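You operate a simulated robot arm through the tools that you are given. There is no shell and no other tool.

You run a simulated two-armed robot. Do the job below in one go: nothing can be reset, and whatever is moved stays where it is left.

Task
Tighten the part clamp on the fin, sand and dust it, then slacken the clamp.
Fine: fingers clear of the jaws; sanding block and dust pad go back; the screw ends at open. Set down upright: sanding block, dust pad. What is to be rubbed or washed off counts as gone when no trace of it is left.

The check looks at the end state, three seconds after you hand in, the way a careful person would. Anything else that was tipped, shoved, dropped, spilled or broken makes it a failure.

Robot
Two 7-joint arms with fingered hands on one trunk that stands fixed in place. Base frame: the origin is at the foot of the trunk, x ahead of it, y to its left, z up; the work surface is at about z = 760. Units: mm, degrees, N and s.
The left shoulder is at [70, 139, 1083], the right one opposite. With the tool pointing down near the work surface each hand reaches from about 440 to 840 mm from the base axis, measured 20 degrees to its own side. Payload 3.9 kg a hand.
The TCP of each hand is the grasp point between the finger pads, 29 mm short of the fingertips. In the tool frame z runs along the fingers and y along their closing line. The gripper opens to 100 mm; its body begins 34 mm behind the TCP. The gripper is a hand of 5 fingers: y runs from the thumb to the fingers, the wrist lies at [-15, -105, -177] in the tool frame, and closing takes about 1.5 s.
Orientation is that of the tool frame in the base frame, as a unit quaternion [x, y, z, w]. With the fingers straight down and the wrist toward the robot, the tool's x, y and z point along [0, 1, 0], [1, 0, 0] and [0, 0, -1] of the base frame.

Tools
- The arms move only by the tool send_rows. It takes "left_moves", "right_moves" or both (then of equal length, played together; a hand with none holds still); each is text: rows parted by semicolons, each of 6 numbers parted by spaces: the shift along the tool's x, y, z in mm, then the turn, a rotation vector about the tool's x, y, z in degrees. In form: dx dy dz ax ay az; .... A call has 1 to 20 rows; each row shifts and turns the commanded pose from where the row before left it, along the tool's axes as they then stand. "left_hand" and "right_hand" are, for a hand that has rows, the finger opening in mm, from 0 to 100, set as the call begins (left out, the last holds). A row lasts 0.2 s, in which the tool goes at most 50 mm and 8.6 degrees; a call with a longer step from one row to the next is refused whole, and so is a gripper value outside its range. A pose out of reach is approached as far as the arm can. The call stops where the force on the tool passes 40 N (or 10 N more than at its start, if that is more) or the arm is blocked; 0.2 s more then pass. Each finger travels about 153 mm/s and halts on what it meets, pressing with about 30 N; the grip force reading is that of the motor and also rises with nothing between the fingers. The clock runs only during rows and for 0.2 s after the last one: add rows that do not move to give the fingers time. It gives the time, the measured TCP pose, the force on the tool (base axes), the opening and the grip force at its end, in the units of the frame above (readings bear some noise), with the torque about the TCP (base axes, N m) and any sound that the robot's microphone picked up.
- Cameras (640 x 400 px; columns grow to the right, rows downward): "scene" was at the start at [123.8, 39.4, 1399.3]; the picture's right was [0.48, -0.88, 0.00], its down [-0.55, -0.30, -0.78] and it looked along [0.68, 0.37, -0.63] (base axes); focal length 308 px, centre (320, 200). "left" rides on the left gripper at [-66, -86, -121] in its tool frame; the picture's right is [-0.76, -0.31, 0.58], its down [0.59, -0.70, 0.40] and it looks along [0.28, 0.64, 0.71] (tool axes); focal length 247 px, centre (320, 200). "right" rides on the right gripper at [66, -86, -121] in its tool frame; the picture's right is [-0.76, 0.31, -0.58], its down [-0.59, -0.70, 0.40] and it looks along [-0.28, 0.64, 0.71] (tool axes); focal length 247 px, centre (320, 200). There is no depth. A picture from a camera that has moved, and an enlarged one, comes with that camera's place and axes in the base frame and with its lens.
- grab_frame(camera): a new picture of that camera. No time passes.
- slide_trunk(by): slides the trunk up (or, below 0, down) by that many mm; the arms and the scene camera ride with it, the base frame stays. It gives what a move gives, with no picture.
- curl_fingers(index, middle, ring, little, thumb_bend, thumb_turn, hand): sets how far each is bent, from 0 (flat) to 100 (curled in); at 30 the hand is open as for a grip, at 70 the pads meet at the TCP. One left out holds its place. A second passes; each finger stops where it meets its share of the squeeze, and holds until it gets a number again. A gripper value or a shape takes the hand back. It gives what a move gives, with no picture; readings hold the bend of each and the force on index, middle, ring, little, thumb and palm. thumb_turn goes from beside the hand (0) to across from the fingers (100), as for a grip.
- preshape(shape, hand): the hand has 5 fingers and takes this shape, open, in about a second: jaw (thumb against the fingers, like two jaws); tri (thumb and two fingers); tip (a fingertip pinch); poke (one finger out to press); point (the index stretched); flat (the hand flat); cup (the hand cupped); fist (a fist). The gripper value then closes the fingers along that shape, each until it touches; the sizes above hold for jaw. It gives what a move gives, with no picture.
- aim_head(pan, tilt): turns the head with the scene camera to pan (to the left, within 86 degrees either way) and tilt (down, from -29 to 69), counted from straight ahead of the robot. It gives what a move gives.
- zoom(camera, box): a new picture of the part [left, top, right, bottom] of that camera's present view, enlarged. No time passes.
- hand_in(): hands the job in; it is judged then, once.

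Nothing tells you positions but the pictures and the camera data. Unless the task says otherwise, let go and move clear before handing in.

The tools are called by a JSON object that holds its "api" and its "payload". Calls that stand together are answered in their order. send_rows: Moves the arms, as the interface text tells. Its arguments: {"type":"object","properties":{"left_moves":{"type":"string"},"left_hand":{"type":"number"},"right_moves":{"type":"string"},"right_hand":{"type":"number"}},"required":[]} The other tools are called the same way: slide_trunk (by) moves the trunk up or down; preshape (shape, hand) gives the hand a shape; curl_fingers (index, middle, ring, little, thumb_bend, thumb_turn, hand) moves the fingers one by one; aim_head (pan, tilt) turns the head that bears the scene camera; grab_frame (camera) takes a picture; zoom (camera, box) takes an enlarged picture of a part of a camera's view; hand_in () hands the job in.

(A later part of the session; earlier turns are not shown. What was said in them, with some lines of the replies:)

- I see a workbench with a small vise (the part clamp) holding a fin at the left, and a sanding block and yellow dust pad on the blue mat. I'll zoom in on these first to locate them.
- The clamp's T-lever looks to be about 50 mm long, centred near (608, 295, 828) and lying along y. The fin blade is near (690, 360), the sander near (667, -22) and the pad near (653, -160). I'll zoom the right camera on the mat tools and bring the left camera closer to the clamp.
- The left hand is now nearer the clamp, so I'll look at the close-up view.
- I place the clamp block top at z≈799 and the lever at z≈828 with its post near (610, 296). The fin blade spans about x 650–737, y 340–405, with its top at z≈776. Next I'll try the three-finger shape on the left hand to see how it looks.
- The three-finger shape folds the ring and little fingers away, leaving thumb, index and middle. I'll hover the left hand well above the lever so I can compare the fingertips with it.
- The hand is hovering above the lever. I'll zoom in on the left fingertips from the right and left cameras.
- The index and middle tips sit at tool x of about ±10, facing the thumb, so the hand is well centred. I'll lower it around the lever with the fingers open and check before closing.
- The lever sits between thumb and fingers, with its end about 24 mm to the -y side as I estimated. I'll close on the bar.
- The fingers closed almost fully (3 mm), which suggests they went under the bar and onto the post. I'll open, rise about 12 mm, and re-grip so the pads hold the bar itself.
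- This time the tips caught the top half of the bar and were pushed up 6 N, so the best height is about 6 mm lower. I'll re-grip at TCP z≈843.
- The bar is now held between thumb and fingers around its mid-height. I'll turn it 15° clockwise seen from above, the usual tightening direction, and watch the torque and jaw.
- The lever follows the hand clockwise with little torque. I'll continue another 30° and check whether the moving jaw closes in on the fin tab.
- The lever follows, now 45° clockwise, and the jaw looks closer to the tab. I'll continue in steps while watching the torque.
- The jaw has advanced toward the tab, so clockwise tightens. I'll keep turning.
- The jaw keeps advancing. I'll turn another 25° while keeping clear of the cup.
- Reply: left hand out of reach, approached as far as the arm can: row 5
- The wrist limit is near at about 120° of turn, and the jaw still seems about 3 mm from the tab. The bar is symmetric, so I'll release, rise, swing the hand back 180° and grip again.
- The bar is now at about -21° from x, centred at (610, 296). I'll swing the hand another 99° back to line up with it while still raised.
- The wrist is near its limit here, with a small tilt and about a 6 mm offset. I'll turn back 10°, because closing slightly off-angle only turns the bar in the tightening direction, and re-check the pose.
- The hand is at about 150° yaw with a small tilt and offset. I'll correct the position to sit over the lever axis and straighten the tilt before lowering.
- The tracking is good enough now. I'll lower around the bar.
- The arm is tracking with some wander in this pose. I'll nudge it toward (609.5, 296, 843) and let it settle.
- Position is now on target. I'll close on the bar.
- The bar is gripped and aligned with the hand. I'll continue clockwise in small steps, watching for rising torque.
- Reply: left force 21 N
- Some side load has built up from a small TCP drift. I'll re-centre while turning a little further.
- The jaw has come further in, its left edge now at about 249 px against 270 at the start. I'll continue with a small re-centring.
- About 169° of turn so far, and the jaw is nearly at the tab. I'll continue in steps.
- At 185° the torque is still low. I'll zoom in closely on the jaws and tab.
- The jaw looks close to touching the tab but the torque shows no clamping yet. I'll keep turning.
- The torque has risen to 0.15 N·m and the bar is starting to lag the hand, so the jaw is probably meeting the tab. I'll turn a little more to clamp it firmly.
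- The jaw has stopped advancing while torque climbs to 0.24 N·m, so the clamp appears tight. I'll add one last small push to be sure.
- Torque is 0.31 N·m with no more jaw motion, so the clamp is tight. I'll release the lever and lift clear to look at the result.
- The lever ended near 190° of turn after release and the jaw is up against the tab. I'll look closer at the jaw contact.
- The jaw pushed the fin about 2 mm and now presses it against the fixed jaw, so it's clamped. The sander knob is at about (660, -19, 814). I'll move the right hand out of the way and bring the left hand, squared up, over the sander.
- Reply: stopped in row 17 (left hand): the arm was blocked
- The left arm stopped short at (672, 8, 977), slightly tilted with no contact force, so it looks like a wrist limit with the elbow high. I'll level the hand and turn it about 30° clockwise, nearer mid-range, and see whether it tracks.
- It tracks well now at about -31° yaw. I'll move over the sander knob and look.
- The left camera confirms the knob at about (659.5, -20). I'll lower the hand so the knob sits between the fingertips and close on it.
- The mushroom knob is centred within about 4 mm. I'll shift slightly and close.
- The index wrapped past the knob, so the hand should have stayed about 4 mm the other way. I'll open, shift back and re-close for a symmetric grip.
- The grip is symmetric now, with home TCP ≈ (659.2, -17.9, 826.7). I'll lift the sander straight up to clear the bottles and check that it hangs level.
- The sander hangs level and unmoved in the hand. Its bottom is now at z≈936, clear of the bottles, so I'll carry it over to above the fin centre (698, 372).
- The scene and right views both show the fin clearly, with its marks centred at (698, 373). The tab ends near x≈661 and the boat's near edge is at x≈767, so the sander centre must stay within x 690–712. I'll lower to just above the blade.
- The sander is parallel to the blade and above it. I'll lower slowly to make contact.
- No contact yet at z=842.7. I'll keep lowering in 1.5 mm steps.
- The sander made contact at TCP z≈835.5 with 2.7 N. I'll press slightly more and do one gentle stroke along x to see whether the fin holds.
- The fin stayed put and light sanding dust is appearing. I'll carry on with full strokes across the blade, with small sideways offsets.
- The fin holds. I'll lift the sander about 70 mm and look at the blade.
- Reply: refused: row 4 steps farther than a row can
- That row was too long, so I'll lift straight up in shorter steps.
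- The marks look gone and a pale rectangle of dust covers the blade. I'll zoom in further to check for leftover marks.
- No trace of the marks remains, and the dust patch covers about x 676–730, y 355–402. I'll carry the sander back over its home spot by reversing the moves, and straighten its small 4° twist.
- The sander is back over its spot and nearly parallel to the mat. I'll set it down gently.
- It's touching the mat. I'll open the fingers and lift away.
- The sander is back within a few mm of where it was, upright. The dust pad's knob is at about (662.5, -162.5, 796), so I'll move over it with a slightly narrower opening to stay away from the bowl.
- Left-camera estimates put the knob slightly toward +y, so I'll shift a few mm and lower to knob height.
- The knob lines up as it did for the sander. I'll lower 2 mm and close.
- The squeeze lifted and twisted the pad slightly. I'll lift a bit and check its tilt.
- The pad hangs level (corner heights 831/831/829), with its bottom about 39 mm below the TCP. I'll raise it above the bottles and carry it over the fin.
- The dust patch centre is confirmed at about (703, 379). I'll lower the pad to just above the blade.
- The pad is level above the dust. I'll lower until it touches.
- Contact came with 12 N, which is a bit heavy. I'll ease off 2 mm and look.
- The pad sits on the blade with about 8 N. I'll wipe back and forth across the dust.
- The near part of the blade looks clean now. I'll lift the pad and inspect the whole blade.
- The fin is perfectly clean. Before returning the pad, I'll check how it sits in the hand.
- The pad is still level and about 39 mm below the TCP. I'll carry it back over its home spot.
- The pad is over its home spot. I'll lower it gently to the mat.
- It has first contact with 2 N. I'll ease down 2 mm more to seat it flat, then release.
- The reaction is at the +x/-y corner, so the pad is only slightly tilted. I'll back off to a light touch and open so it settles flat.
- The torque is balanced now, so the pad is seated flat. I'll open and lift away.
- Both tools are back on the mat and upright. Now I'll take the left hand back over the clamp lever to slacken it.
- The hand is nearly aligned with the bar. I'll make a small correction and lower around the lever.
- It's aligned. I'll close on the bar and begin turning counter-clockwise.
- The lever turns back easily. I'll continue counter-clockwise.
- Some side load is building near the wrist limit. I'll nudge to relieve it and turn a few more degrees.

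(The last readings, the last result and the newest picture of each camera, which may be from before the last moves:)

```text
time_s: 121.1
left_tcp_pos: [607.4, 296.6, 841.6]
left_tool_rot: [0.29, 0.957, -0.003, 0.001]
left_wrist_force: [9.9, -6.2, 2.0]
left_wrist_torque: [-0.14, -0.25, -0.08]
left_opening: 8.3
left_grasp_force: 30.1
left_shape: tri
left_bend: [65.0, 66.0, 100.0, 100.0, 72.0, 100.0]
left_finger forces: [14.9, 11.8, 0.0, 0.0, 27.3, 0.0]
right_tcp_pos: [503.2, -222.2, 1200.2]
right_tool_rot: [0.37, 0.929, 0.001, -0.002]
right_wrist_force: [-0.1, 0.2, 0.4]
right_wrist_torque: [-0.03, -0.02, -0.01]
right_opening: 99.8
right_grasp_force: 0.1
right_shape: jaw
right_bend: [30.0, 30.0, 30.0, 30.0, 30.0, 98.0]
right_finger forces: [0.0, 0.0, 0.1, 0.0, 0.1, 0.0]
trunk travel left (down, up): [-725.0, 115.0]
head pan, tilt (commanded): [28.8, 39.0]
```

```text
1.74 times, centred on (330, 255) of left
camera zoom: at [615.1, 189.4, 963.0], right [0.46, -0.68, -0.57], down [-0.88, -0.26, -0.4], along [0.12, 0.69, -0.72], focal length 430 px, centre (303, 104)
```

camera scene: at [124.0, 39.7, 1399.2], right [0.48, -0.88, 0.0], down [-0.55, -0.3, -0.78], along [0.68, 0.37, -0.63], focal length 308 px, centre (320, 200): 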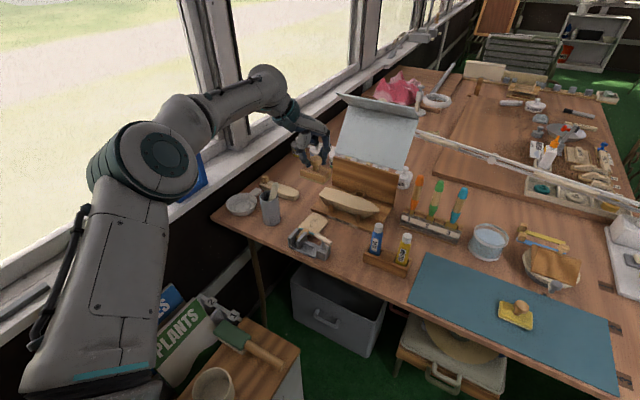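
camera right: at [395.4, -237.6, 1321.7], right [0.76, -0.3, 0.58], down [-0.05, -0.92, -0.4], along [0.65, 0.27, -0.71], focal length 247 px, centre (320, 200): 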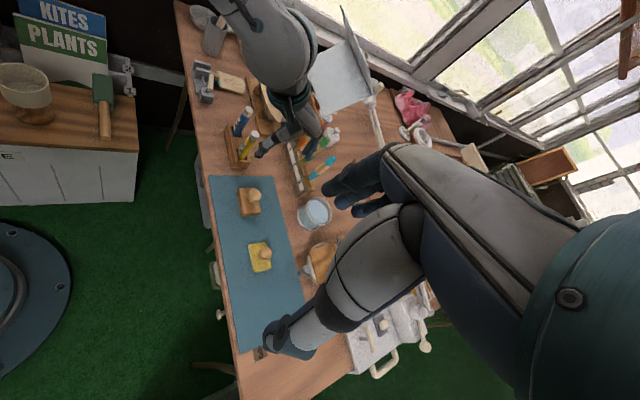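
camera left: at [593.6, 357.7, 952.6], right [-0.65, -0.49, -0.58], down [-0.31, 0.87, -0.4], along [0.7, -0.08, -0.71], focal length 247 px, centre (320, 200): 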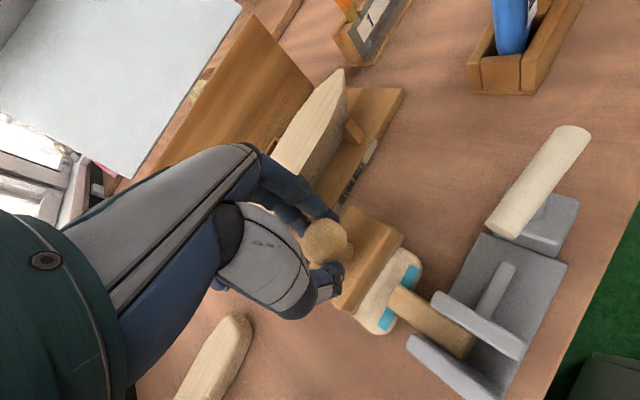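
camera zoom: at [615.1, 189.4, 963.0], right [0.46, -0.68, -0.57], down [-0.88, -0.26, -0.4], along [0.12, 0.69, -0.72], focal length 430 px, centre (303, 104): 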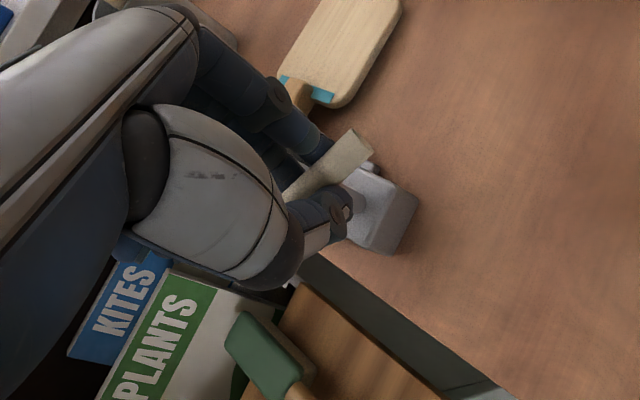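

The hand is at about 146° and the bar followed. I'll release, rise, and swing the hand the other way to re-grip the bar's far side.

{"api": "send_rows", "payload": {"left_moves": "0 0 0 0 0 0;0 0 0 0 0 0;0 0 0 0 0 0;0 0 0 0 0 0;0 0 -20 0 0 0;0 0 -30 0 0 0;0 0 -20 0 0 5;0 0 0 0 0 8;0 0 0 0 0 8;0 0 0 0 0 8;0 0 0 0 0 8;0 0 0 0 0 8;0 0 0 0 0 8;0 0 0 0 0 8;0 0 0 0 0 0", "left_hand": 80}}

{"api": "send_rows", "payload": {"left_moves": "0 0 0 0 0 8;0 0 0 0 0 8;0 0 0 0 0 8;0 0 0 0 0 8;0 0 0 0 0 8;0 0 0 0 0 8;0 0 0 0 0 8;0 0 0 0 0 8;0 0 0 0 0 8;0 0 0 0 0 8;0 0 0 0 0 8;0 0 0 0 0 8;0 0 0 0 0 8;0 0 0 0 0 4;0 0 0 0 0 0;0 0 0 0 0 0"}}

{"api": "zoom", "payload": {"camera": "right", "box": [170, 40, 270, 120]}}

{"api": "zoom", "payload": {"camera": "scene", "box": [260, 190, 360, 260]}}

{"api": "zoom", "payload": {"camera": "left", "box": [220, 140, 460, 370]}}

```text
time_s: 124.3
left_tcp_pos: [608.1, 292.5, 913.8]
left_tool_rot: [0.741, 0.672, 0.001, -0.001]
left_wrist_force: [0.5, 1.0, 0.6]
left_wrist_torque: [0.0, 0.0, 0.0]
left_opening: 79.8
left_grasp_force: 0.1
left_shape: tri
left_bend: [38.0, 33.0, 99.0, 99.0, 30.0, 99.0]
left_finger forces: [0.0, 0.1, 0.0, 0.0, 0.0, 0.1]
right_tcp_pos: [500.3, -221.9, 1200.6]
right_tool_rot: [0.37, 0.929, 0.0, 0.0]
right_wrist_force: [-0.7, -0.1, 0.3]
right_wrist_torque: [0.0, 0.01, 0.0]
right_opening: 99.8
right_grasp_force: 0.0
right_shape: jaw
right_bend: [30.0, 30.0, 30.0, 30.0, 30.0, 98.0]
right_finger forces: [0.0, 0.1, 0.0, 0.1, 0.0, 0.0]
trunk travel left (down, up): [-725.0, 115.0]
head pan, tilt (commanded): [28.8, 39.0]
```

```text
time_s: 127.7
left_tcp_pos: [607.0, 293.3, 914.0]
left_tool_rot: [0.979, -0.204, -0.001, -0.001]
left_wrist_force: [0.3, 0.0, -0.6]
left_wrist_torque: [-0.02, 0.01, 0.01]
left_opening: 79.5
left_grasp_force: 0.1
left_shape: tri
left_bend: [38.0, 33.0, 99.0, 99.0, 30.0, 99.0]
left_finger forces: [0.1, 0.0, 0.1, 0.0, 0.0, 0.0]
right_tcp_pos: [502.8, -221.0, 1201.2]
right_tool_rot: [0.37, 0.929, 0.0, -0.001]
right_wrist_force: [0.1, -0.7, 0.8]
right_wrist_torque: [0.0, 0.0, -0.02]
right_opening: 100.0
right_grasp_force: 0.1
right_shape: jaw
right_bend: [30.0, 30.0, 30.0, 30.0, 30.0, 98.0]
right_finger forces: [0.1, 0.0, 0.0, 0.0, 0.1, 0.0]
trunk travel left (down, up): [-725.0, 115.0]
head pan, tilt (commanded): [28.8, 39.0]
```

```text
5.00 times, centred on (220, 80) of right
camera zoom: at [395.5, -238.4, 1321.4], right [0.76, -0.3, 0.58], down [-0.05, -0.92, -0.4], along [0.65, 0.27, -0.71], focal length 1235 px, centre (820, 800)
```

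zoom: 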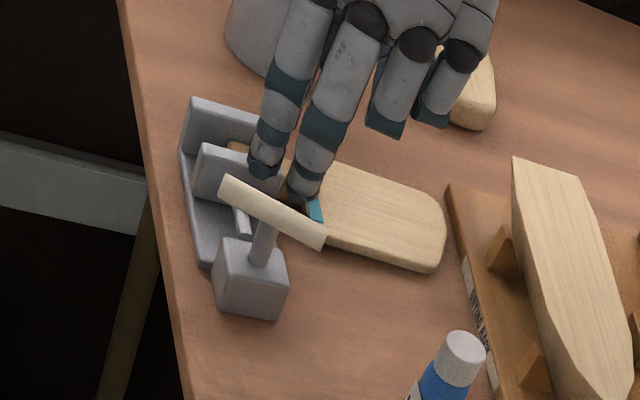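

```text
5.71 times, centred on (310, 225) of scene
camera zoom: at [123.9, 39.2, 1399.2], right [0.48, -0.88, 0.0], down [-0.55, -0.3, -0.78], along [0.68, 0.37, -0.63], focal length 1760 px, centre (377, 57)
```

zoom: 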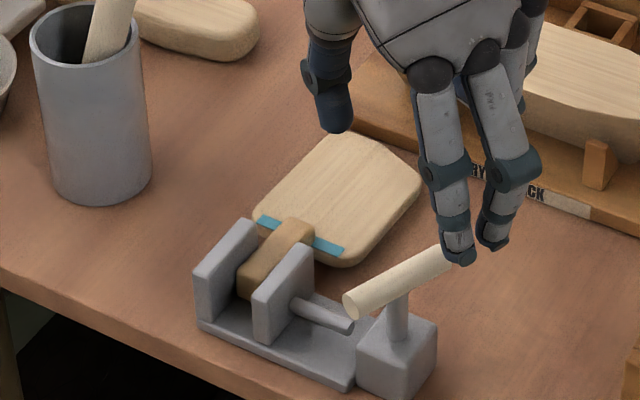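

```text
1.74 times, centred on (340, 255) of left
camera zoom: at [582.4, 396.8, 1033.6], right [-0.57, 0.59, -0.58], down [0.82, 0.41, -0.4], along [0.0, -0.7, -0.71], focal length 430 px, centre (285, 104)
```

zoom: 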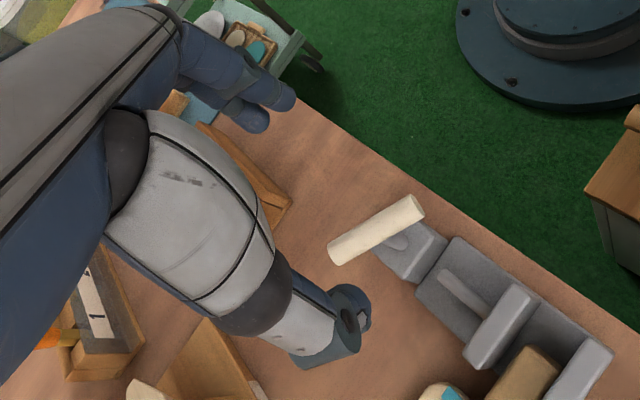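

The hand is at -23.5° and the bar at about -26°, which is well aligned. I'll shift slightly and lower around it.

{"api": "send_rows", "payload": {"left_moves": "0.3 -3 15 0 0 0;0 0 25 0 0 0;0 0 20 0 0 0;0 0 11 0 0 0;0 0 0 0 0 0;0 0 0 0 0 0"}}

{"api": "zoom", "payload": {"camera": "left", "box": [220, 140, 460, 370]}}

{"api": "zoom", "payload": {"camera": "right", "box": [170, 40, 270, 120]}}

```text
time_s: 129.1
left_tcp_pos: [610.1, 295.3, 842.8]
left_tool_rot: [0.979, -0.204, -0.001, -0.002]
left_wrist_force: [0.6, -0.1, -0.1]
left_wrist_torque: [0.0, 0.0, -0.02]
left_opening: 79.8
left_grasp_force: 0.0
left_shape: tri
left_bend: [38.0, 33.0, 99.0, 99.0, 30.0, 99.0]
left_finger forces: [0.0, 0.1, 0.0, 0.0, 0.0, 0.1]
right_tcp_pos: [501.7, -220.2, 1201.1]
right_tool_rot: [0.37, 0.929, 0.0, 0.0]
right_wrist_force: [-0.7, 0.3, 0.4]
right_wrist_torque: [0.0, -0.02, -0.03]
right_opening: 99.9
right_grasp_force: 0.2
right_shape: jaw
right_bend: [30.0, 30.0, 30.0, 30.0, 30.0, 98.0]
right_finger forces: [0.0, 0.0, 0.0, 0.0, 0.0, 0.1]
trunk travel left (down, up): [-725.0, 115.0]
head pan, tilt (commanded): [28.8, 39.0]
```

```text
1.74 times, centred on (340, 255) of left
camera zoom: at [584.4, 399.3, 962.5], right [-0.57, 0.59, -0.58], down [0.82, 0.41, -0.4], along [0.0, -0.7, -0.71], focal length 430 px, centre (285, 104)
```

zoom: 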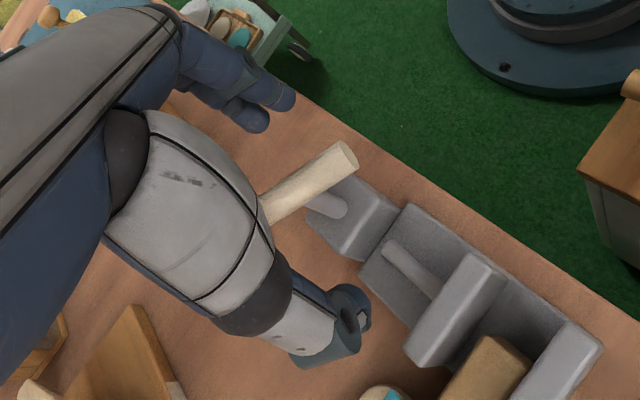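

```text
5.00 times, centred on (220, 80) of right
camera zoom: at [395.5, -238.3, 1321.5], right [0.76, -0.3, 0.58], down [-0.05, -0.92, -0.4], along [0.65, 0.27, -0.71], focal length 1235 px, centre (820, 800)
```

zoom: 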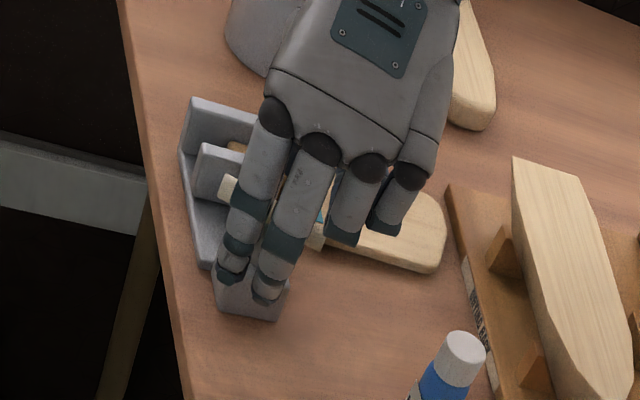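

It's aligned again. I'll close and keep turning counter-clockwise toward the original open position, with the lever along y.

{"api": "send_rows", "payload": {"left_moves": "0 0 0 0 0 0;0 0 0 0 0 0;0 0 0 0 0 0;0 0 0 0 0 0;0 0 0 0 0 0;0 0 0 0 0 0;0 0 0 0 0 -4;0 0 0 0 0 -4;0 0 0 0 0 -4;0 0 0 0 0 -4;0 0 0 0 0 -4;0 0 0 0 0 0", "left_hand": 0}}

{"api": "zoom", "payload": {"camera": "left", "box": [220, 140, 460, 370]}}

{"api": "zoom", "payload": {"camera": "scene", "box": [260, 190, 360, 260]}}

```text
time_s: 131.7
left_tcp_pos: [609.8, 295.6, 841.9]
left_tool_rot: [1.0, -0.031, -0.001, -0.002]
left_wrist_force: [-2.0, -3.1, -9.9]
left_wrist_torque: [-0.09, 0.03, -0.03]
left_opening: 6.0
left_grasp_force: 30.4
left_shape: tri
left_bend: [68.0, 67.0, 100.0, 100.0, 72.0, 100.0]
left_finger forces: [13.8, 14.2, 0.0, 0.0, 26.3, 0.0]
right_tcp_pos: [503.5, -221.5, 1200.2]
right_tool_rot: [0.369, 0.929, -0.001, 0.0]
right_wrist_force: [-0.4, -0.2, 0.4]
right_wrist_torque: [-0.02, -0.04, 0.04]
right_opening: 99.6
right_grasp_force: 0.0
right_shape: jaw
right_bend: [30.0, 30.0, 30.0, 30.0, 30.0, 98.0]
right_finger forces: [0.0, 0.1, 0.1, 0.0, 0.1, 0.0]
trunk travel left (down, up): [-725.0, 115.0]
head pan, tilt (commanded): [28.8, 39.0]
```

```text
1.74 times, centred on (340, 255) of left
camera zoom: at [550.2, 384.6, 961.8], right [-0.74, 0.35, -0.57], down [0.63, 0.67, -0.4], along [0.24, -0.66, -0.72], focal length 430 px, centre (285, 104)
```

zoom: 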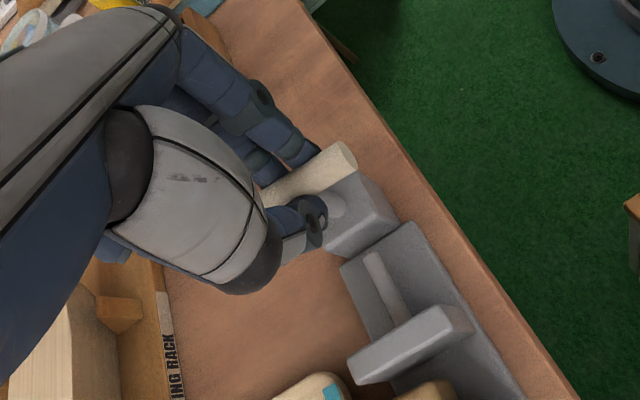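

```text
5.71 times, centred on (310, 225) of scene
camera zoom: at [125.2, 39.6, 1399.1], right [0.48, -0.88, 0.0], down [-0.55, -0.3, -0.78], along [0.68, 0.37, -0.63], focal length 1760 px, centre (377, 57)
```

zoom: 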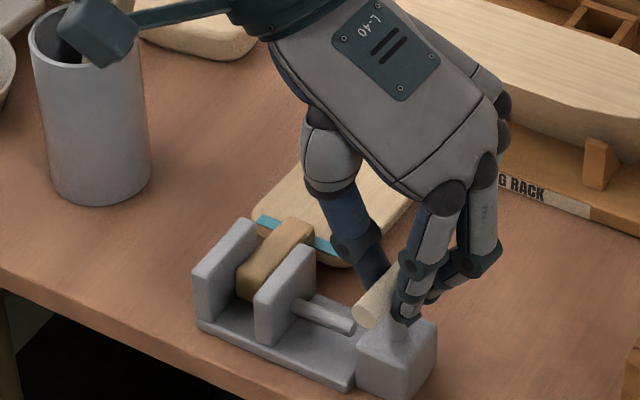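

The jaw is backing off. I'll continue counter-clockwise.

{"api": "send_rows", "payload": {"left_moves": "0 0 0 0 0 -4;0 0 0 0 0 -4;0 0 0 0 0 -4;0 0 0 0 0 -4;0 0 0 0 0 -4;0 0 0 0 0 -4;0 0 0 0 0 -4;0 0 0 0 0 -4;0 0 0 0 0 -4;0 0 0 0 0 -4;0 0 0 0 0 -4;0 0 0 0 0 -4;0 0 0 0 0 -4;0 0 0 0 0 -4;0 0 0 0 0 -4;0 0 0 0 0 0"}}

{"api": "zoom", "payload": {"camera": "left", "box": [220, 140, 460, 370]}}

{"api": "zoom", "payload": {"camera": "scene", "box": [260, 190, 360, 260]}}

```text
time_s: 135.1
left_tcp_pos: [609.1, 296.3, 840.9]
left_tool_rot: [0.881, 0.474, 0.0, -0.002]
left_wrist_force: [1.3, -2.8, -10.7]
left_wrist_torque: [-0.06, -0.01, -0.02]
left_opening: 5.8
left_grasp_force: 30.3
left_shape: tri
left_bend: [68.0, 67.0, 100.0, 100.0, 72.0, 100.0]
left_finger forces: [13.9, 14.2, 0.1, 0.1, 26.0, 0.1]
right_tcp_pos: [501.9, -220.9, 1200.9]
right_tool_rot: [0.37, 0.929, -0.001, 0.0]
right_wrist_force: [0.0, -0.1, 0.0]
right_wrist_torque: [0.03, 0.0, -0.04]
right_opening: 99.8
right_grasp_force: 0.0
right_shape: jaw
right_bend: [30.0, 30.0, 30.0, 30.0, 30.0, 98.0]
right_finger forces: [0.0, 0.0, 0.0, 0.0, 0.0, 0.0]
trunk travel left (down, up): [-725.0, 115.0]
head pan, tilt (commanded): [28.8, 39.0]
```

```text
1.74 times, centred on (340, 255) of left
camera zoom: at [503.1, 287.9, 961.4], right [-0.67, -0.46, -0.58], down [-0.26, 0.88, -0.4], along [0.69, -0.12, -0.71], focal length 430 px, centre (285, 104)
```

zoom: 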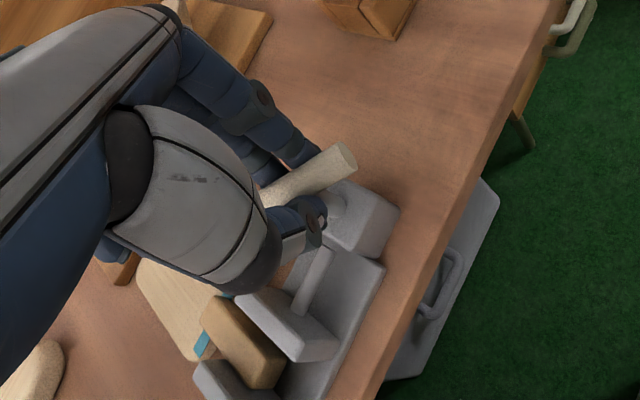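

```text
5.71 times, centred on (310, 225) of scene
camera zoom: at [125.7, 39.7, 1399.0], right [0.48, -0.88, 0.0], down [-0.55, -0.3, -0.78], along [0.68, 0.37, -0.63], focal length 1760 px, centre (377, 57)
```

zoom: 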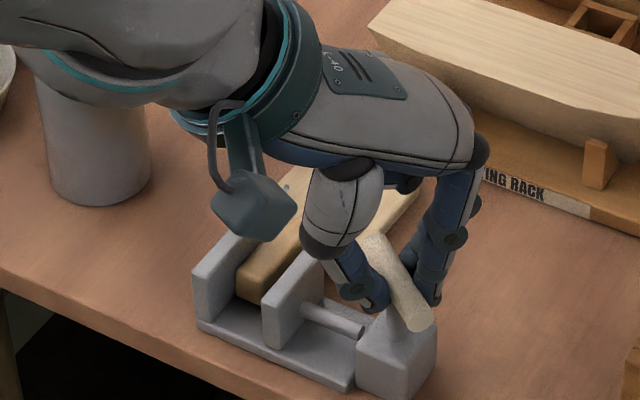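

About 33° remain to the starting angle. I'll continue in smaller steps and watch for a stop.

{"api": "send_rows", "payload": {"left_moves": "0 0 0 0 0 -4;0 0 0 0 0 -4;0 0 0 0 0 -4;0 0 0 0 0 -4;0 0 0 0 0 -4;0 0 0 0 0 -4;0 0 0 0 0 0"}}

{"api": "zoom", "payload": {"camera": "left", "box": [220, 140, 460, 370]}}

{"api": "zoom", "payload": {"camera": "scene", "box": [260, 190, 360, 260]}}

{"api": "zoom", "payload": {"camera": "right", "box": [170, 40, 270, 120]}}

```text
time_s: 136.7
left_tcp_pos: [611.1, 296.7, 842.5]
left_tool_rot: [0.763, 0.646, 0.0, -0.001]
left_wrist_force: [0.6, -1.8, -10.2]
left_wrist_torque: [-0.06, -0.03, -0.02]
left_opening: 5.6
left_grasp_force: 29.9
left_shape: tri
left_bend: [68.0, 67.0, 100.0, 100.0, 72.0, 100.0]
left_finger forces: [13.6, 14.0, 0.0, 0.1, 26.8, 0.1]
right_tcp_pos: [502.4, -221.3, 1200.3]
right_tool_rot: [0.369, 0.929, -0.002, 0.0]
right_wrist_force: [0.8, 0.2, 0.1]
right_wrist_torque: [-0.01, -0.04, 0.02]
right_opening: 99.8
right_grasp_force: 0.1
right_shape: jaw
right_bend: [30.0, 30.0, 30.0, 30.0, 30.0, 98.0]
right_finger forces: [0.1, 0.0, 0.1, 0.0, 0.0, 0.0]
trunk travel left (down, up): [-725.0, 115.0]
head pan, tilt (commanded): [28.8, 39.0]
```

```text
1.74 times, centred on (340, 255) of left
camera zoom: at [515.6, 244.9, 961.3], right [-0.43, -0.69, -0.58], down [-0.6, 0.7, -0.4], along [0.68, 0.18, -0.71], focal length 430 px, centre (285, 104)
```

zoom: 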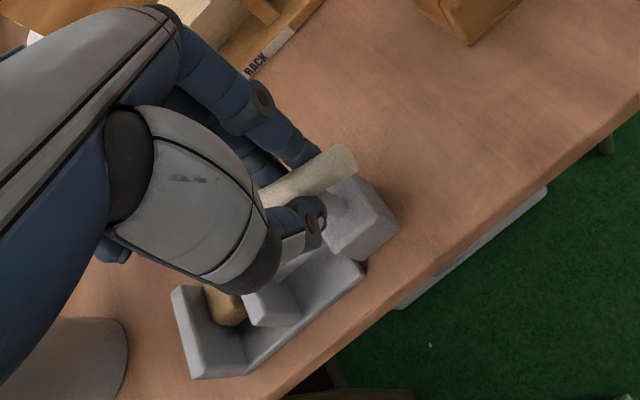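

```text
5.71 times, centred on (310, 225) of scene
camera zoom: at [125.6, 40.0, 1399.0], right [0.48, -0.88, 0.0], down [-0.55, -0.3, -0.78], along [0.68, 0.37, -0.63], focal length 1760 px, centre (377, 57)
```

zoom: 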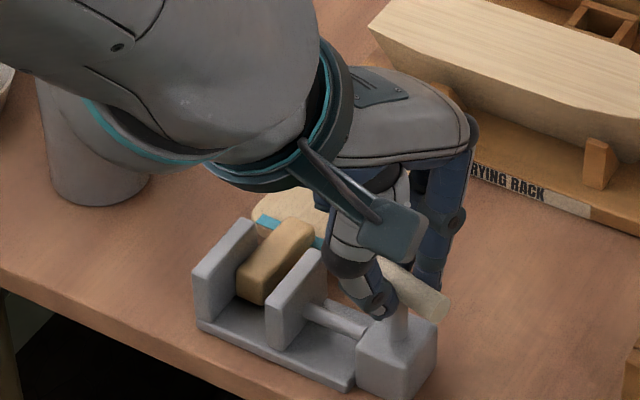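

```text
5.00 times, centred on (220, 80) of right
camera zoom: at [397.1, -237.7, 1321.0], right [0.76, -0.3, 0.58], down [-0.06, -0.92, -0.4], along [0.65, 0.27, -0.71], focal length 1235 px, centre (820, 800)
```

zoom: 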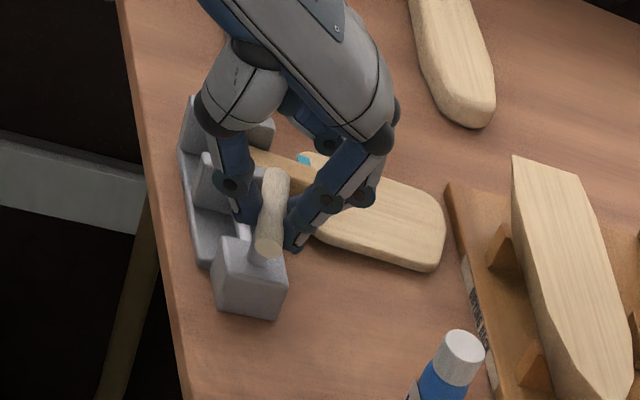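

The jaw is almost back to its starting spot. I'll turn the last 10° or so.

{"api": "send_rows", "payload": {"left_moves": "0 0 0 0 0 -3;0 0 0 0 0 -3;0 0 0 0 0 -3;0 0 0 0 0 -2;0 0 0 0 0 0;0 0 0 0 0 0"}}

{"api": "zoom", "payload": {"camera": "left", "box": [220, 140, 460, 370]}}

{"api": "zoom", "payload": {"camera": "scene", "box": [260, 190, 360, 260]}}

```text
time_s: 138.1
left_tcp_pos: [609.6, 297.5, 841.2]
left_tool_rot: [0.698, 0.716, 0.001, -0.002]
left_wrist_force: [2.2, -0.3, -11.2]
left_wrist_torque: [-0.07, -0.02, 0.01]
left_opening: 5.9
left_grasp_force: 29.7
left_shape: tri
left_bend: [68.0, 67.0, 100.0, 100.0, 72.0, 100.0]
left_finger forces: [13.9, 14.2, 0.0, 0.0, 26.4, 0.1]
right_tcp_pos: [502.9, -220.6, 1200.4]
right_tool_rot: [0.369, 0.929, -0.001, -0.001]
right_wrist_force: [-0.3, -0.7, -0.1]
right_wrist_torque: [-0.02, 0.03, -0.02]
right_opening: 99.9
right_grasp_force: 0.0
right_shape: jaw
right_bend: [30.0, 30.0, 30.0, 30.0, 30.0, 98.0]
right_finger forces: [0.0, 0.0, 0.0, 0.0, 0.0, 0.0]
trunk travel left (down, up): [-725.0, 115.0]
head pan, tilt (commanded): [28.8, 39.0]
```

```text
1.74 times, centred on (340, 255) of left
camera zoom: at [526.9, 227.6, 961.2], right [-0.29, -0.76, -0.58], down [-0.72, 0.57, -0.4], along [0.63, 0.3, -0.71], focal length 430 px, centre (285, 104)
```

zoom: 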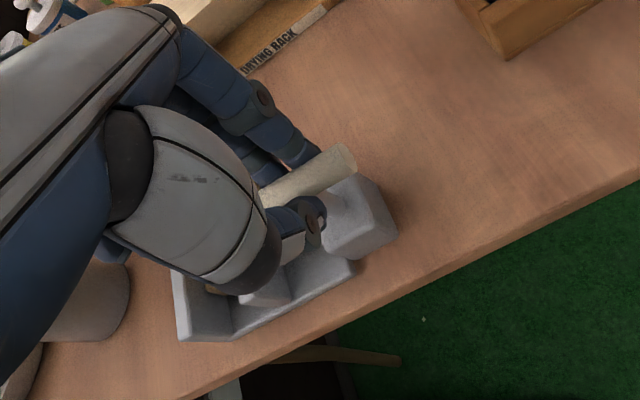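

```text
5.71 times, centred on (310, 225) of scene
camera zoom: at [125.9, 40.0, 1399.0], right [0.48, -0.88, 0.0], down [-0.55, -0.3, -0.78], along [0.68, 0.37, -0.63], focal length 1760 px, centre (377, 57)
```

zoom: 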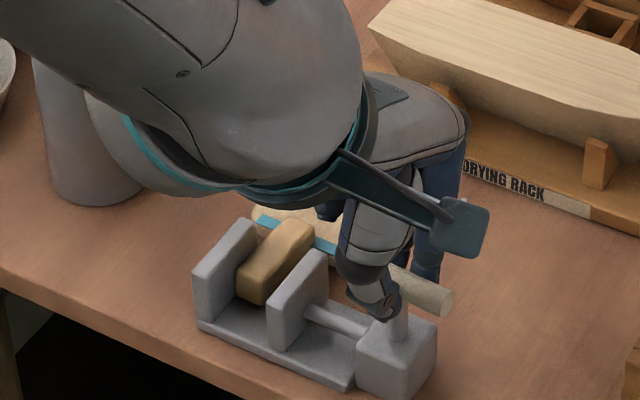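

The hand is at 91.5°. I'll check the lever's angle and the jaw position closely against the start.

{"api": "zoom", "payload": {"camera": "scene", "box": [285, 220, 335, 260]}}

{"api": "zoom", "payload": {"camera": "right", "box": [190, 50, 250, 110]}}

```text
10.00 times, centred on (310, 240) of scene
camera zoom: at [125.9, 40.0, 1399.0], right [0.48, -0.88, 0.0], down [-0.55, -0.3, -0.78], along [0.68, 0.37, -0.63], focal length 3080 px, centre (420, -200)
```

zoom: 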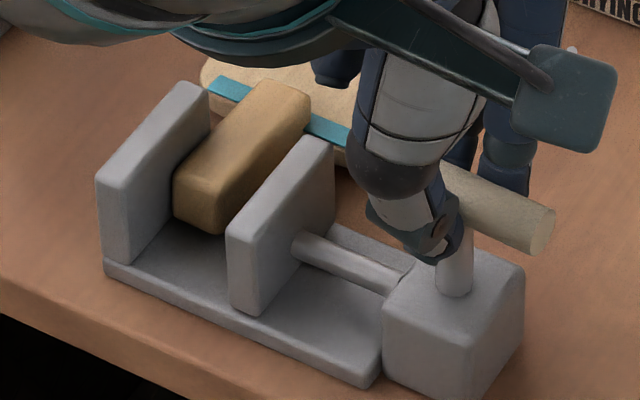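

```text
6.67 times, centred on (220, 80) of right
camera zoom: at [397.4, -237.7, 1320.9], right [0.76, -0.3, 0.58], down [-0.06, -0.92, -0.4], along [0.65, 0.27, -0.71], focal length 1646 px, centre (987, 1000)
```

zoom: 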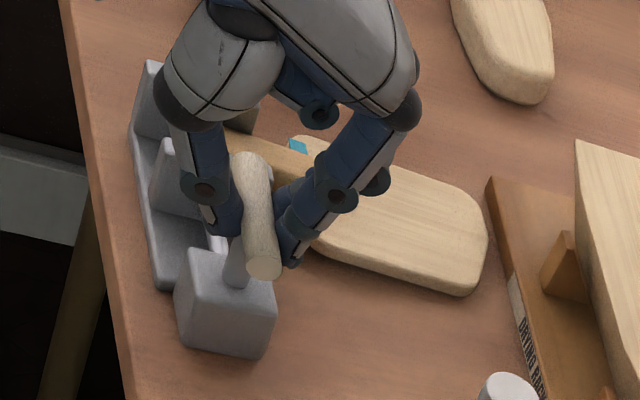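

The lever seems about 3–5° short of its original angle. I'll turn a little more and feel for a stop.

{"api": "send_rows", "payload": {"left_moves": "0 0 0 0 0 -2;0 0 0 0 0 -2;0 0 0 0 0 -2;0 0 0 0 0 0;0 0 0 0 0 0"}}

{"api": "zoom", "payload": {"camera": "scene", "box": [285, 220, 335, 260]}}

{"api": "zoom", "payload": {"camera": "left", "box": [220, 140, 460, 370]}}

```text
time_s: 139.3
left_tcp_pos: [609.2, 295.6, 840.4]
left_tool_rot: [0.659, 0.752, 0.001, -0.002]
left_wrist_force: [1.9, -1.5, -11.2]
left_wrist_torque: [-0.08, -0.03, -0.05]
left_opening: 5.4
left_grasp_force: 29.8
left_shape: tri
left_bend: [69.0, 67.0, 100.0, 100.0, 72.0, 100.0]
left_finger forces: [12.8, 15.2, 0.1, 0.0, 26.9, 0.0]
right_tcp_pos: [504.0, -220.5, 1200.8]
right_tool_rot: [0.37, 0.929, -0.001, 0.0]
right_wrist_force: [-0.8, -0.1, -0.4]
right_wrist_torque: [0.0, -0.01, 0.03]
right_opening: 99.7
right_grasp_force: 0.1
right_shape: jaw
right_bend: [30.0, 30.0, 30.0, 30.0, 30.0, 98.0]
right_finger forces: [0.0, 0.0, 0.1, 0.1, 0.1, 0.0]
trunk travel left (down, up): [-725.0, 115.0]
head pan, tilt (commanded): [28.8, 39.0]
```

```text
10.00 times, centred on (310, 240) of scene
camera zoom: at [126.0, 39.9, 1399.0], right [0.48, -0.88, 0.0], down [-0.55, -0.3, -0.78], along [0.68, 0.37, -0.63], focal length 3080 px, centre (420, -200)
```

zoom: 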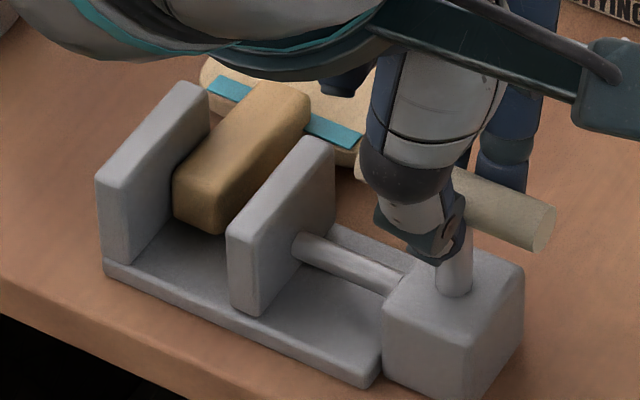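

```text
1.74 times, centred on (340, 255) of left
camera zoom: at [534.5, 218.9, 961.1], right [-0.21, -0.79, -0.58], down [-0.77, 0.49, -0.4], along [0.6, 0.37, -0.71], focal length 430 px, centre (285, 104)
```

zoom: 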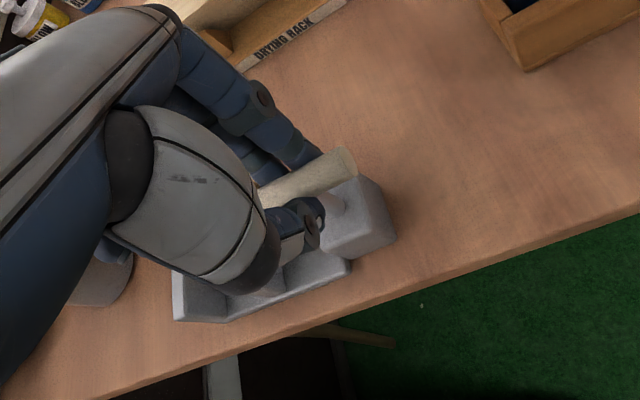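

The jaw didn't move further and the bar began to lag the hand, so this is likely the open stop. I'll push slightly more to confirm the torque builds.

{"api": "send_rows", "payload": {"left_moves": "0 0 0 0 0 -3;0 0 0 0 0 -3;0 0 0 0 0 -2;0 0 0 0 0 0;0 0 0 0 0 0"}}

{"api": "zoom", "payload": {"camera": "scene", "box": [285, 220, 335, 260]}}

{"api": "zoom", "payload": {"camera": "left", "box": [220, 140, 460, 370]}}

```text
time_s: 140.5
left_tcp_pos: [609.8, 294.3, 840.6]
left_tool_rot: [0.605, 0.796, 0.0, -0.002]
left_wrist_force: [1.2, -3.8, -11.6]
left_wrist_torque: [-0.08, -0.08, -0.12]
left_opening: 5.2
left_grasp_force: 29.3
left_shape: tri
left_bend: [69.0, 67.0, 100.0, 100.0, 72.0, 100.0]
left_finger forces: [12.1, 15.7, 0.0, 0.0, 27.6, 0.0]
right_tcp_pos: [502.0, -220.8, 1199.7]
right_tool_rot: [0.369, 0.929, 0.0, -0.001]
right_wrist_force: [0.1, -0.3, -0.5]
right_wrist_torque: [-0.02, 0.02, 0.0]
right_opening: 99.7
right_grasp_force: 0.0
right_shape: jaw
right_bend: [30.0, 30.0, 30.0, 30.0, 30.0, 98.0]
right_finger forces: [0.0, 0.0, 0.0, 0.1, 0.0, 0.0]
trunk travel left (down, up): [-725.0, 115.0]
head pan, tilt (commanded): [28.8, 39.0]
```

```text
10.00 times, centred on (310, 240) of scene
camera zoom: at [126.1, 39.5, 1399.0], right [0.48, -0.88, 0.0], down [-0.55, -0.3, -0.78], along [0.68, 0.37, -0.63], focal length 3080 px, centre (420, -200)
```

zoom: 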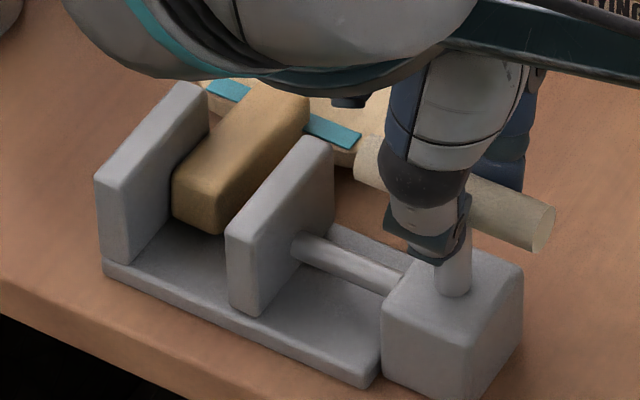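

```text
1.74 times, centred on (340, 255) of left
camera zoom: at [546.1, 208.5, 960.9], right [-0.09, -0.81, -0.58], down [-0.84, 0.38, -0.4], along [0.54, 0.45, -0.71], focal length 430 px, centre (285, 104)
```

zoom: 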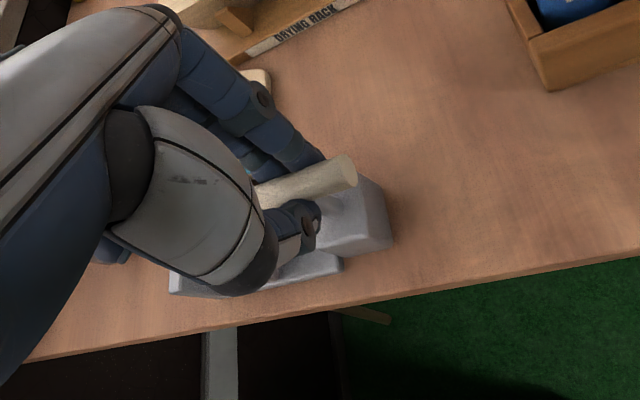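

The torque is -0.12 N·m with no more motion, so the screw is at its open stop. I'll relax the twist most of the way, open the fingers and rise clear.

{"api": "send_rows", "payload": {"left_moves": "0 0 0 0 0 4;0 0 0 0 0 4;0 0 0 0 0 0;0 0 0 0 0 0"}}

{"api": "send_rows", "payload": {"left_moves": "0 0 0 0 0 0;0 0 0 0 0 0;0 0 0 0 0 0;0 0 0 0 0 0;0 0 -15 0 0 0;0 0 -35 0 0 0;0 0 -40 0 0 0;0 0 -40 0 0 0;0 0 0 0 0 0", "left_hand": 80}}

{"api": "zoom", "payload": {"camera": "scene", "box": [260, 190, 360, 260]}}

{"api": "zoom", "payload": {"camera": "right", "box": [170, 40, 270, 120]}}

```text
time_s: 141.5
left_tcp_pos: [609.8, 296.1, 842.0]
left_tool_rot: [0.659, 0.752, 0.0, -0.002]
left_wrist_force: [1.4, -3.1, -11.6]
left_wrist_torque: [-0.09, -0.07, -0.02]
left_opening: 5.6
left_grasp_force: 30.1
left_shape: tri
left_bend: [69.0, 67.0, 100.0, 100.0, 72.0, 100.0]
left_finger forces: [14.9, 13.4, 0.0, 0.1, 26.5, 0.0]
right_tcp_pos: [502.4, -220.4, 1199.5]
right_tool_rot: [0.369, 0.929, -0.001, 0.0]
right_wrist_force: [0.7, -0.7, 0.4]
right_wrist_torque: [0.03, -0.01, -0.02]
right_opening: 99.9
right_grasp_force: 0.0
right_shape: jaw
right_bend: [30.0, 30.0, 30.0, 30.0, 30.0, 98.0]
right_finger forces: [0.0, 0.0, 0.2, 0.0, 0.0, 0.1]
trunk travel left (down, up): [-725.0, 115.0]
head pan, tilt (commanded): [28.8, 39.0]
```

```text
time_s: 143.5
left_tcp_pos: [608.9, 295.9, 971.4]
left_tool_rot: [0.659, 0.752, 0.001, -0.002]
left_wrist_force: [-0.2, 0.5, 0.1]
left_wrist_torque: [0.01, 0.01, -0.02]
left_opening: 79.8
left_grasp_force: 0.0
left_shape: tri
left_bend: [38.0, 33.0, 99.0, 99.0, 30.0, 99.0]
left_finger forces: [0.0, 0.0, 0.0, 0.0, 0.1, 0.0]
right_tcp_pos: [502.0, -221.3, 1201.2]
right_tool_rot: [0.37, 0.929, 0.0, 0.0]
right_wrist_force: [0.4, -0.4, 1.2]
right_wrist_torque: [-0.03, 0.03, -0.02]
right_opening: 100.0
right_grasp_force: 0.0
right_shape: jaw
right_bend: [30.0, 30.0, 30.0, 30.0, 30.0, 98.0]
right_finger forces: [0.1, 0.0, 0.1, 0.1, 0.0, 0.0]
trunk travel left (down, up): [-725.0, 115.0]
head pan, tilt (commanded): [28.8, 39.0]
```

```text
5.71 times, centred on (310, 225) of scene
camera zoom: at [124.5, 39.6, 1399.2], right [0.48, -0.88, 0.0], down [-0.55, -0.3, -0.78], along [0.68, 0.37, -0.63], focal length 1760 px, centre (377, 57)
```

zoom: 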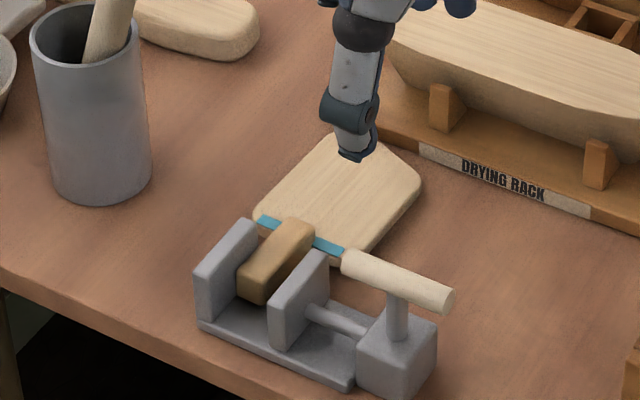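

```text
5.00 times, centred on (220, 80) of right
camera zoom: at [396.1, -238.0, 1321.3], right [0.76, -0.3, 0.58], down [-0.05, -0.92, -0.4], along [0.65, 0.27, -0.71], focal length 1235 px, centre (820, 800)
```

zoom: 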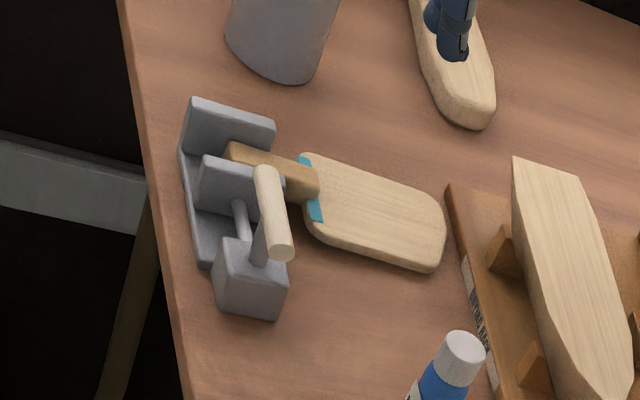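

The lever and jaw are back where they started, and the fin is clean and released. I'll move the left hand up and back, clear of everything, and do a final check.

{"api": "send_rows", "payload": {"left_moves": "0 0 -40 0 0 0;3.1 -17.5 -28 0 0 0;3.1 -17.5 -28 0 0 0;3.1 -17.5 -28 0 0 0;3.1 -17.5 -28 0 0 0;3.1 -17.5 -28 0 0 0;0 0 0 0 0 0;0 0 0 0 0 0"}}

{"api": "grab_frame", "payload": {"camera": "scene"}}

{"api": "grab_frame", "payload": {"camera": "right"}}

{"api": "grab_frame", "payload": {"camera": "left"}}

```text
time_s: 145.3
left_tcp_pos: [524.9, 304.0, 1152.7]
left_tool_rot: [0.659, 0.752, -0.005, 0.006]
left_wrist_force: [-0.2, -0.3, 0.6]
left_wrist_torque: [-0.01, 0.05, 0.04]
left_opening: 79.7
left_grasp_force: 0.0
left_shape: tri
left_bend: [38.0, 33.0, 99.0, 99.0, 30.0, 99.0]
left_finger forces: [0.1, 0.0, 0.0, 0.1, 0.0, 0.1]
left hand out of reach, approached as far as the arm can: row 6
right_tcp_pos: [501.3, -221.2, 1201.6]
right_tool_rot: [0.369, 0.929, 0.0, 0.0]
right_wrist_force: [0.2, 0.1, 1.7]
right_wrist_torque: [0.04, 0.01, 0.02]
right_opening: 99.9
right_grasp_force: 0.1
right_shape: jaw
right_bend: [30.0, 30.0, 30.0, 30.0, 30.0, 98.0]
right_finger forces: [0.0, 0.1, 0.0, 0.0, 0.1, 0.0]
trunk travel left (down, up): [-725.0, 115.0]
head pan, tilt (commanded): [28.8, 39.0]
```

```text
taken
camera scene: at [123.4, 39.4, 1399.3], right [0.48, -0.88, 0.0], down [-0.55, -0.3, -0.78], along [0.68, 0.37, -0.63], focal length 308 px, centre (320, 200)
```

scene: 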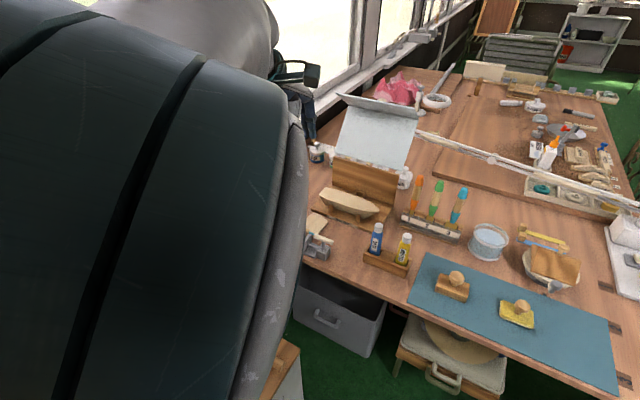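

```text
taken
camera right: at [395.0, -238.2, 1321.6], right [0.76, -0.3, 0.58], down [-0.05, -0.92, -0.4], along [0.65, 0.27, -0.71], focal length 247 px, centre (320, 200)
```

right: 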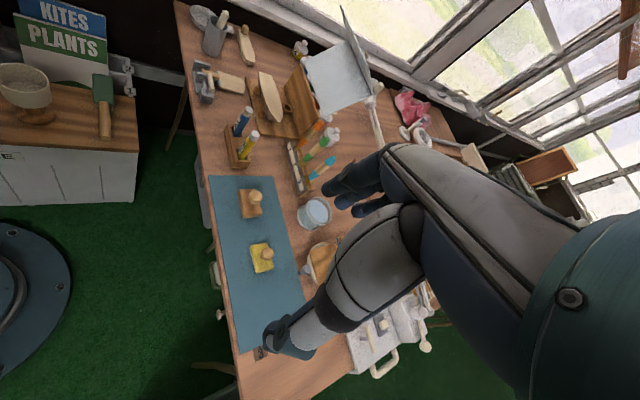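

```text
taken
camera left: at [448.9, 229.0, 1273.6], right [-0.2, -0.8, -0.57], down [-0.77, 0.49, -0.41], along [0.6, 0.35, -0.72], focal length 247 px, centre (320, 200)
```

left: 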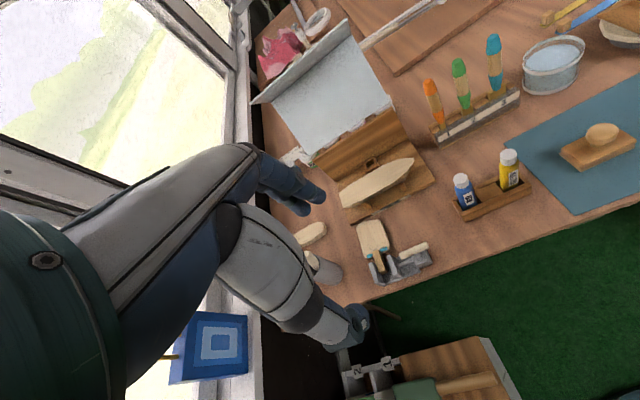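

Everything looks in place. I'll do one last close-up of the clamp, the fin and the two tools before handing in.

{"api": "zoom", "payload": {"camera": "right", "box": [190, 50, 250, 100]}}

{"api": "zoom", "payload": {"camera": "left", "box": [330, 200, 450, 290]}}

{"api": "zoom", "payload": {"camera": "scene", "box": [410, 240, 570, 350]}}

```text
8.00 times, centred on (220, 75) of right
camera zoom: at [395.0, -238.2, 1321.6], right [0.76, -0.3, 0.58], down [-0.05, -0.92, -0.4], along [0.65, 0.27, -0.71], focal length 1976 px, centre (1120, 1200)
```

zoom: 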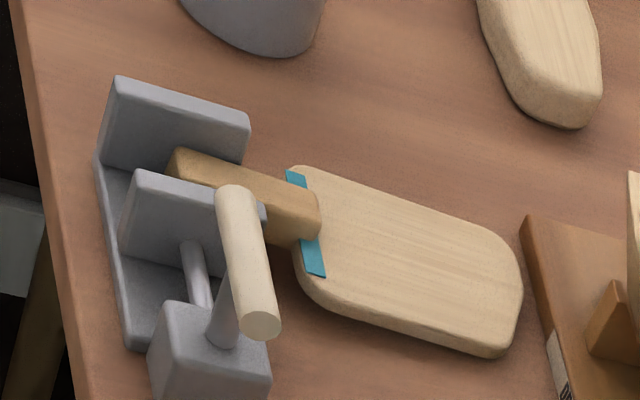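

```text
4.44 times, centred on (390, 245) of left
camera zoom: at [448.9, 229.0, 1273.6], right [-0.2, -0.8, -0.57], down [-0.77, 0.49, -0.41], along [0.6, 0.35, -0.72], focal length 1098 px, centre (9, 0)
```

zoom: 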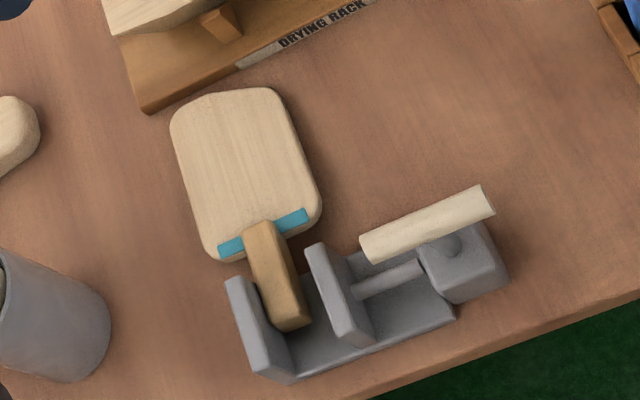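

```text
3.64 times, centred on (490, 295) of scene
camera zoom: at [123.4, 39.4, 1399.3], right [0.48, -0.88, 0.0], down [-0.55, -0.3, -0.78], along [0.68, 0.37, -0.63], focal length 1120 px, centre (-298, -146)
```

zoom: 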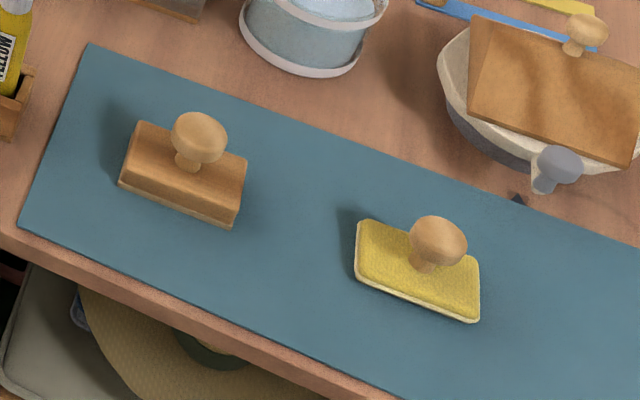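

The screw is back at its open stop with the jaw clear of the tab. The fin shows no marks or dust, both tools stand upright on the mat, and both hands are clear. I'm handing in now.

{"api": "hand_in", "payload": {}}

```text
The job is handed in.
```

The fin is clamped, sanded, dusted and released, and I've handed the job in. I don't have the check's result yet.

- **Clamp:** I turned the lever clockwise until the jaw pressed the fin's tab and stopped moving. Afterwards I turned it back to its open stop, and the lever and jaw are where they started.
- **Fin:** No marks or dust show in close-ups from three cameras. Tightening the clamp pushed the fin about 2 mm toward the fixed jaw, and it stayed there.
- **Sanding block and dust pad:** Both stand upright on the mat, each within about 5 mm of its original spot.
- **Surroundings:** I saw nothing else tipped, shifted or spilled. Both hands are empty and clear of the jaws.
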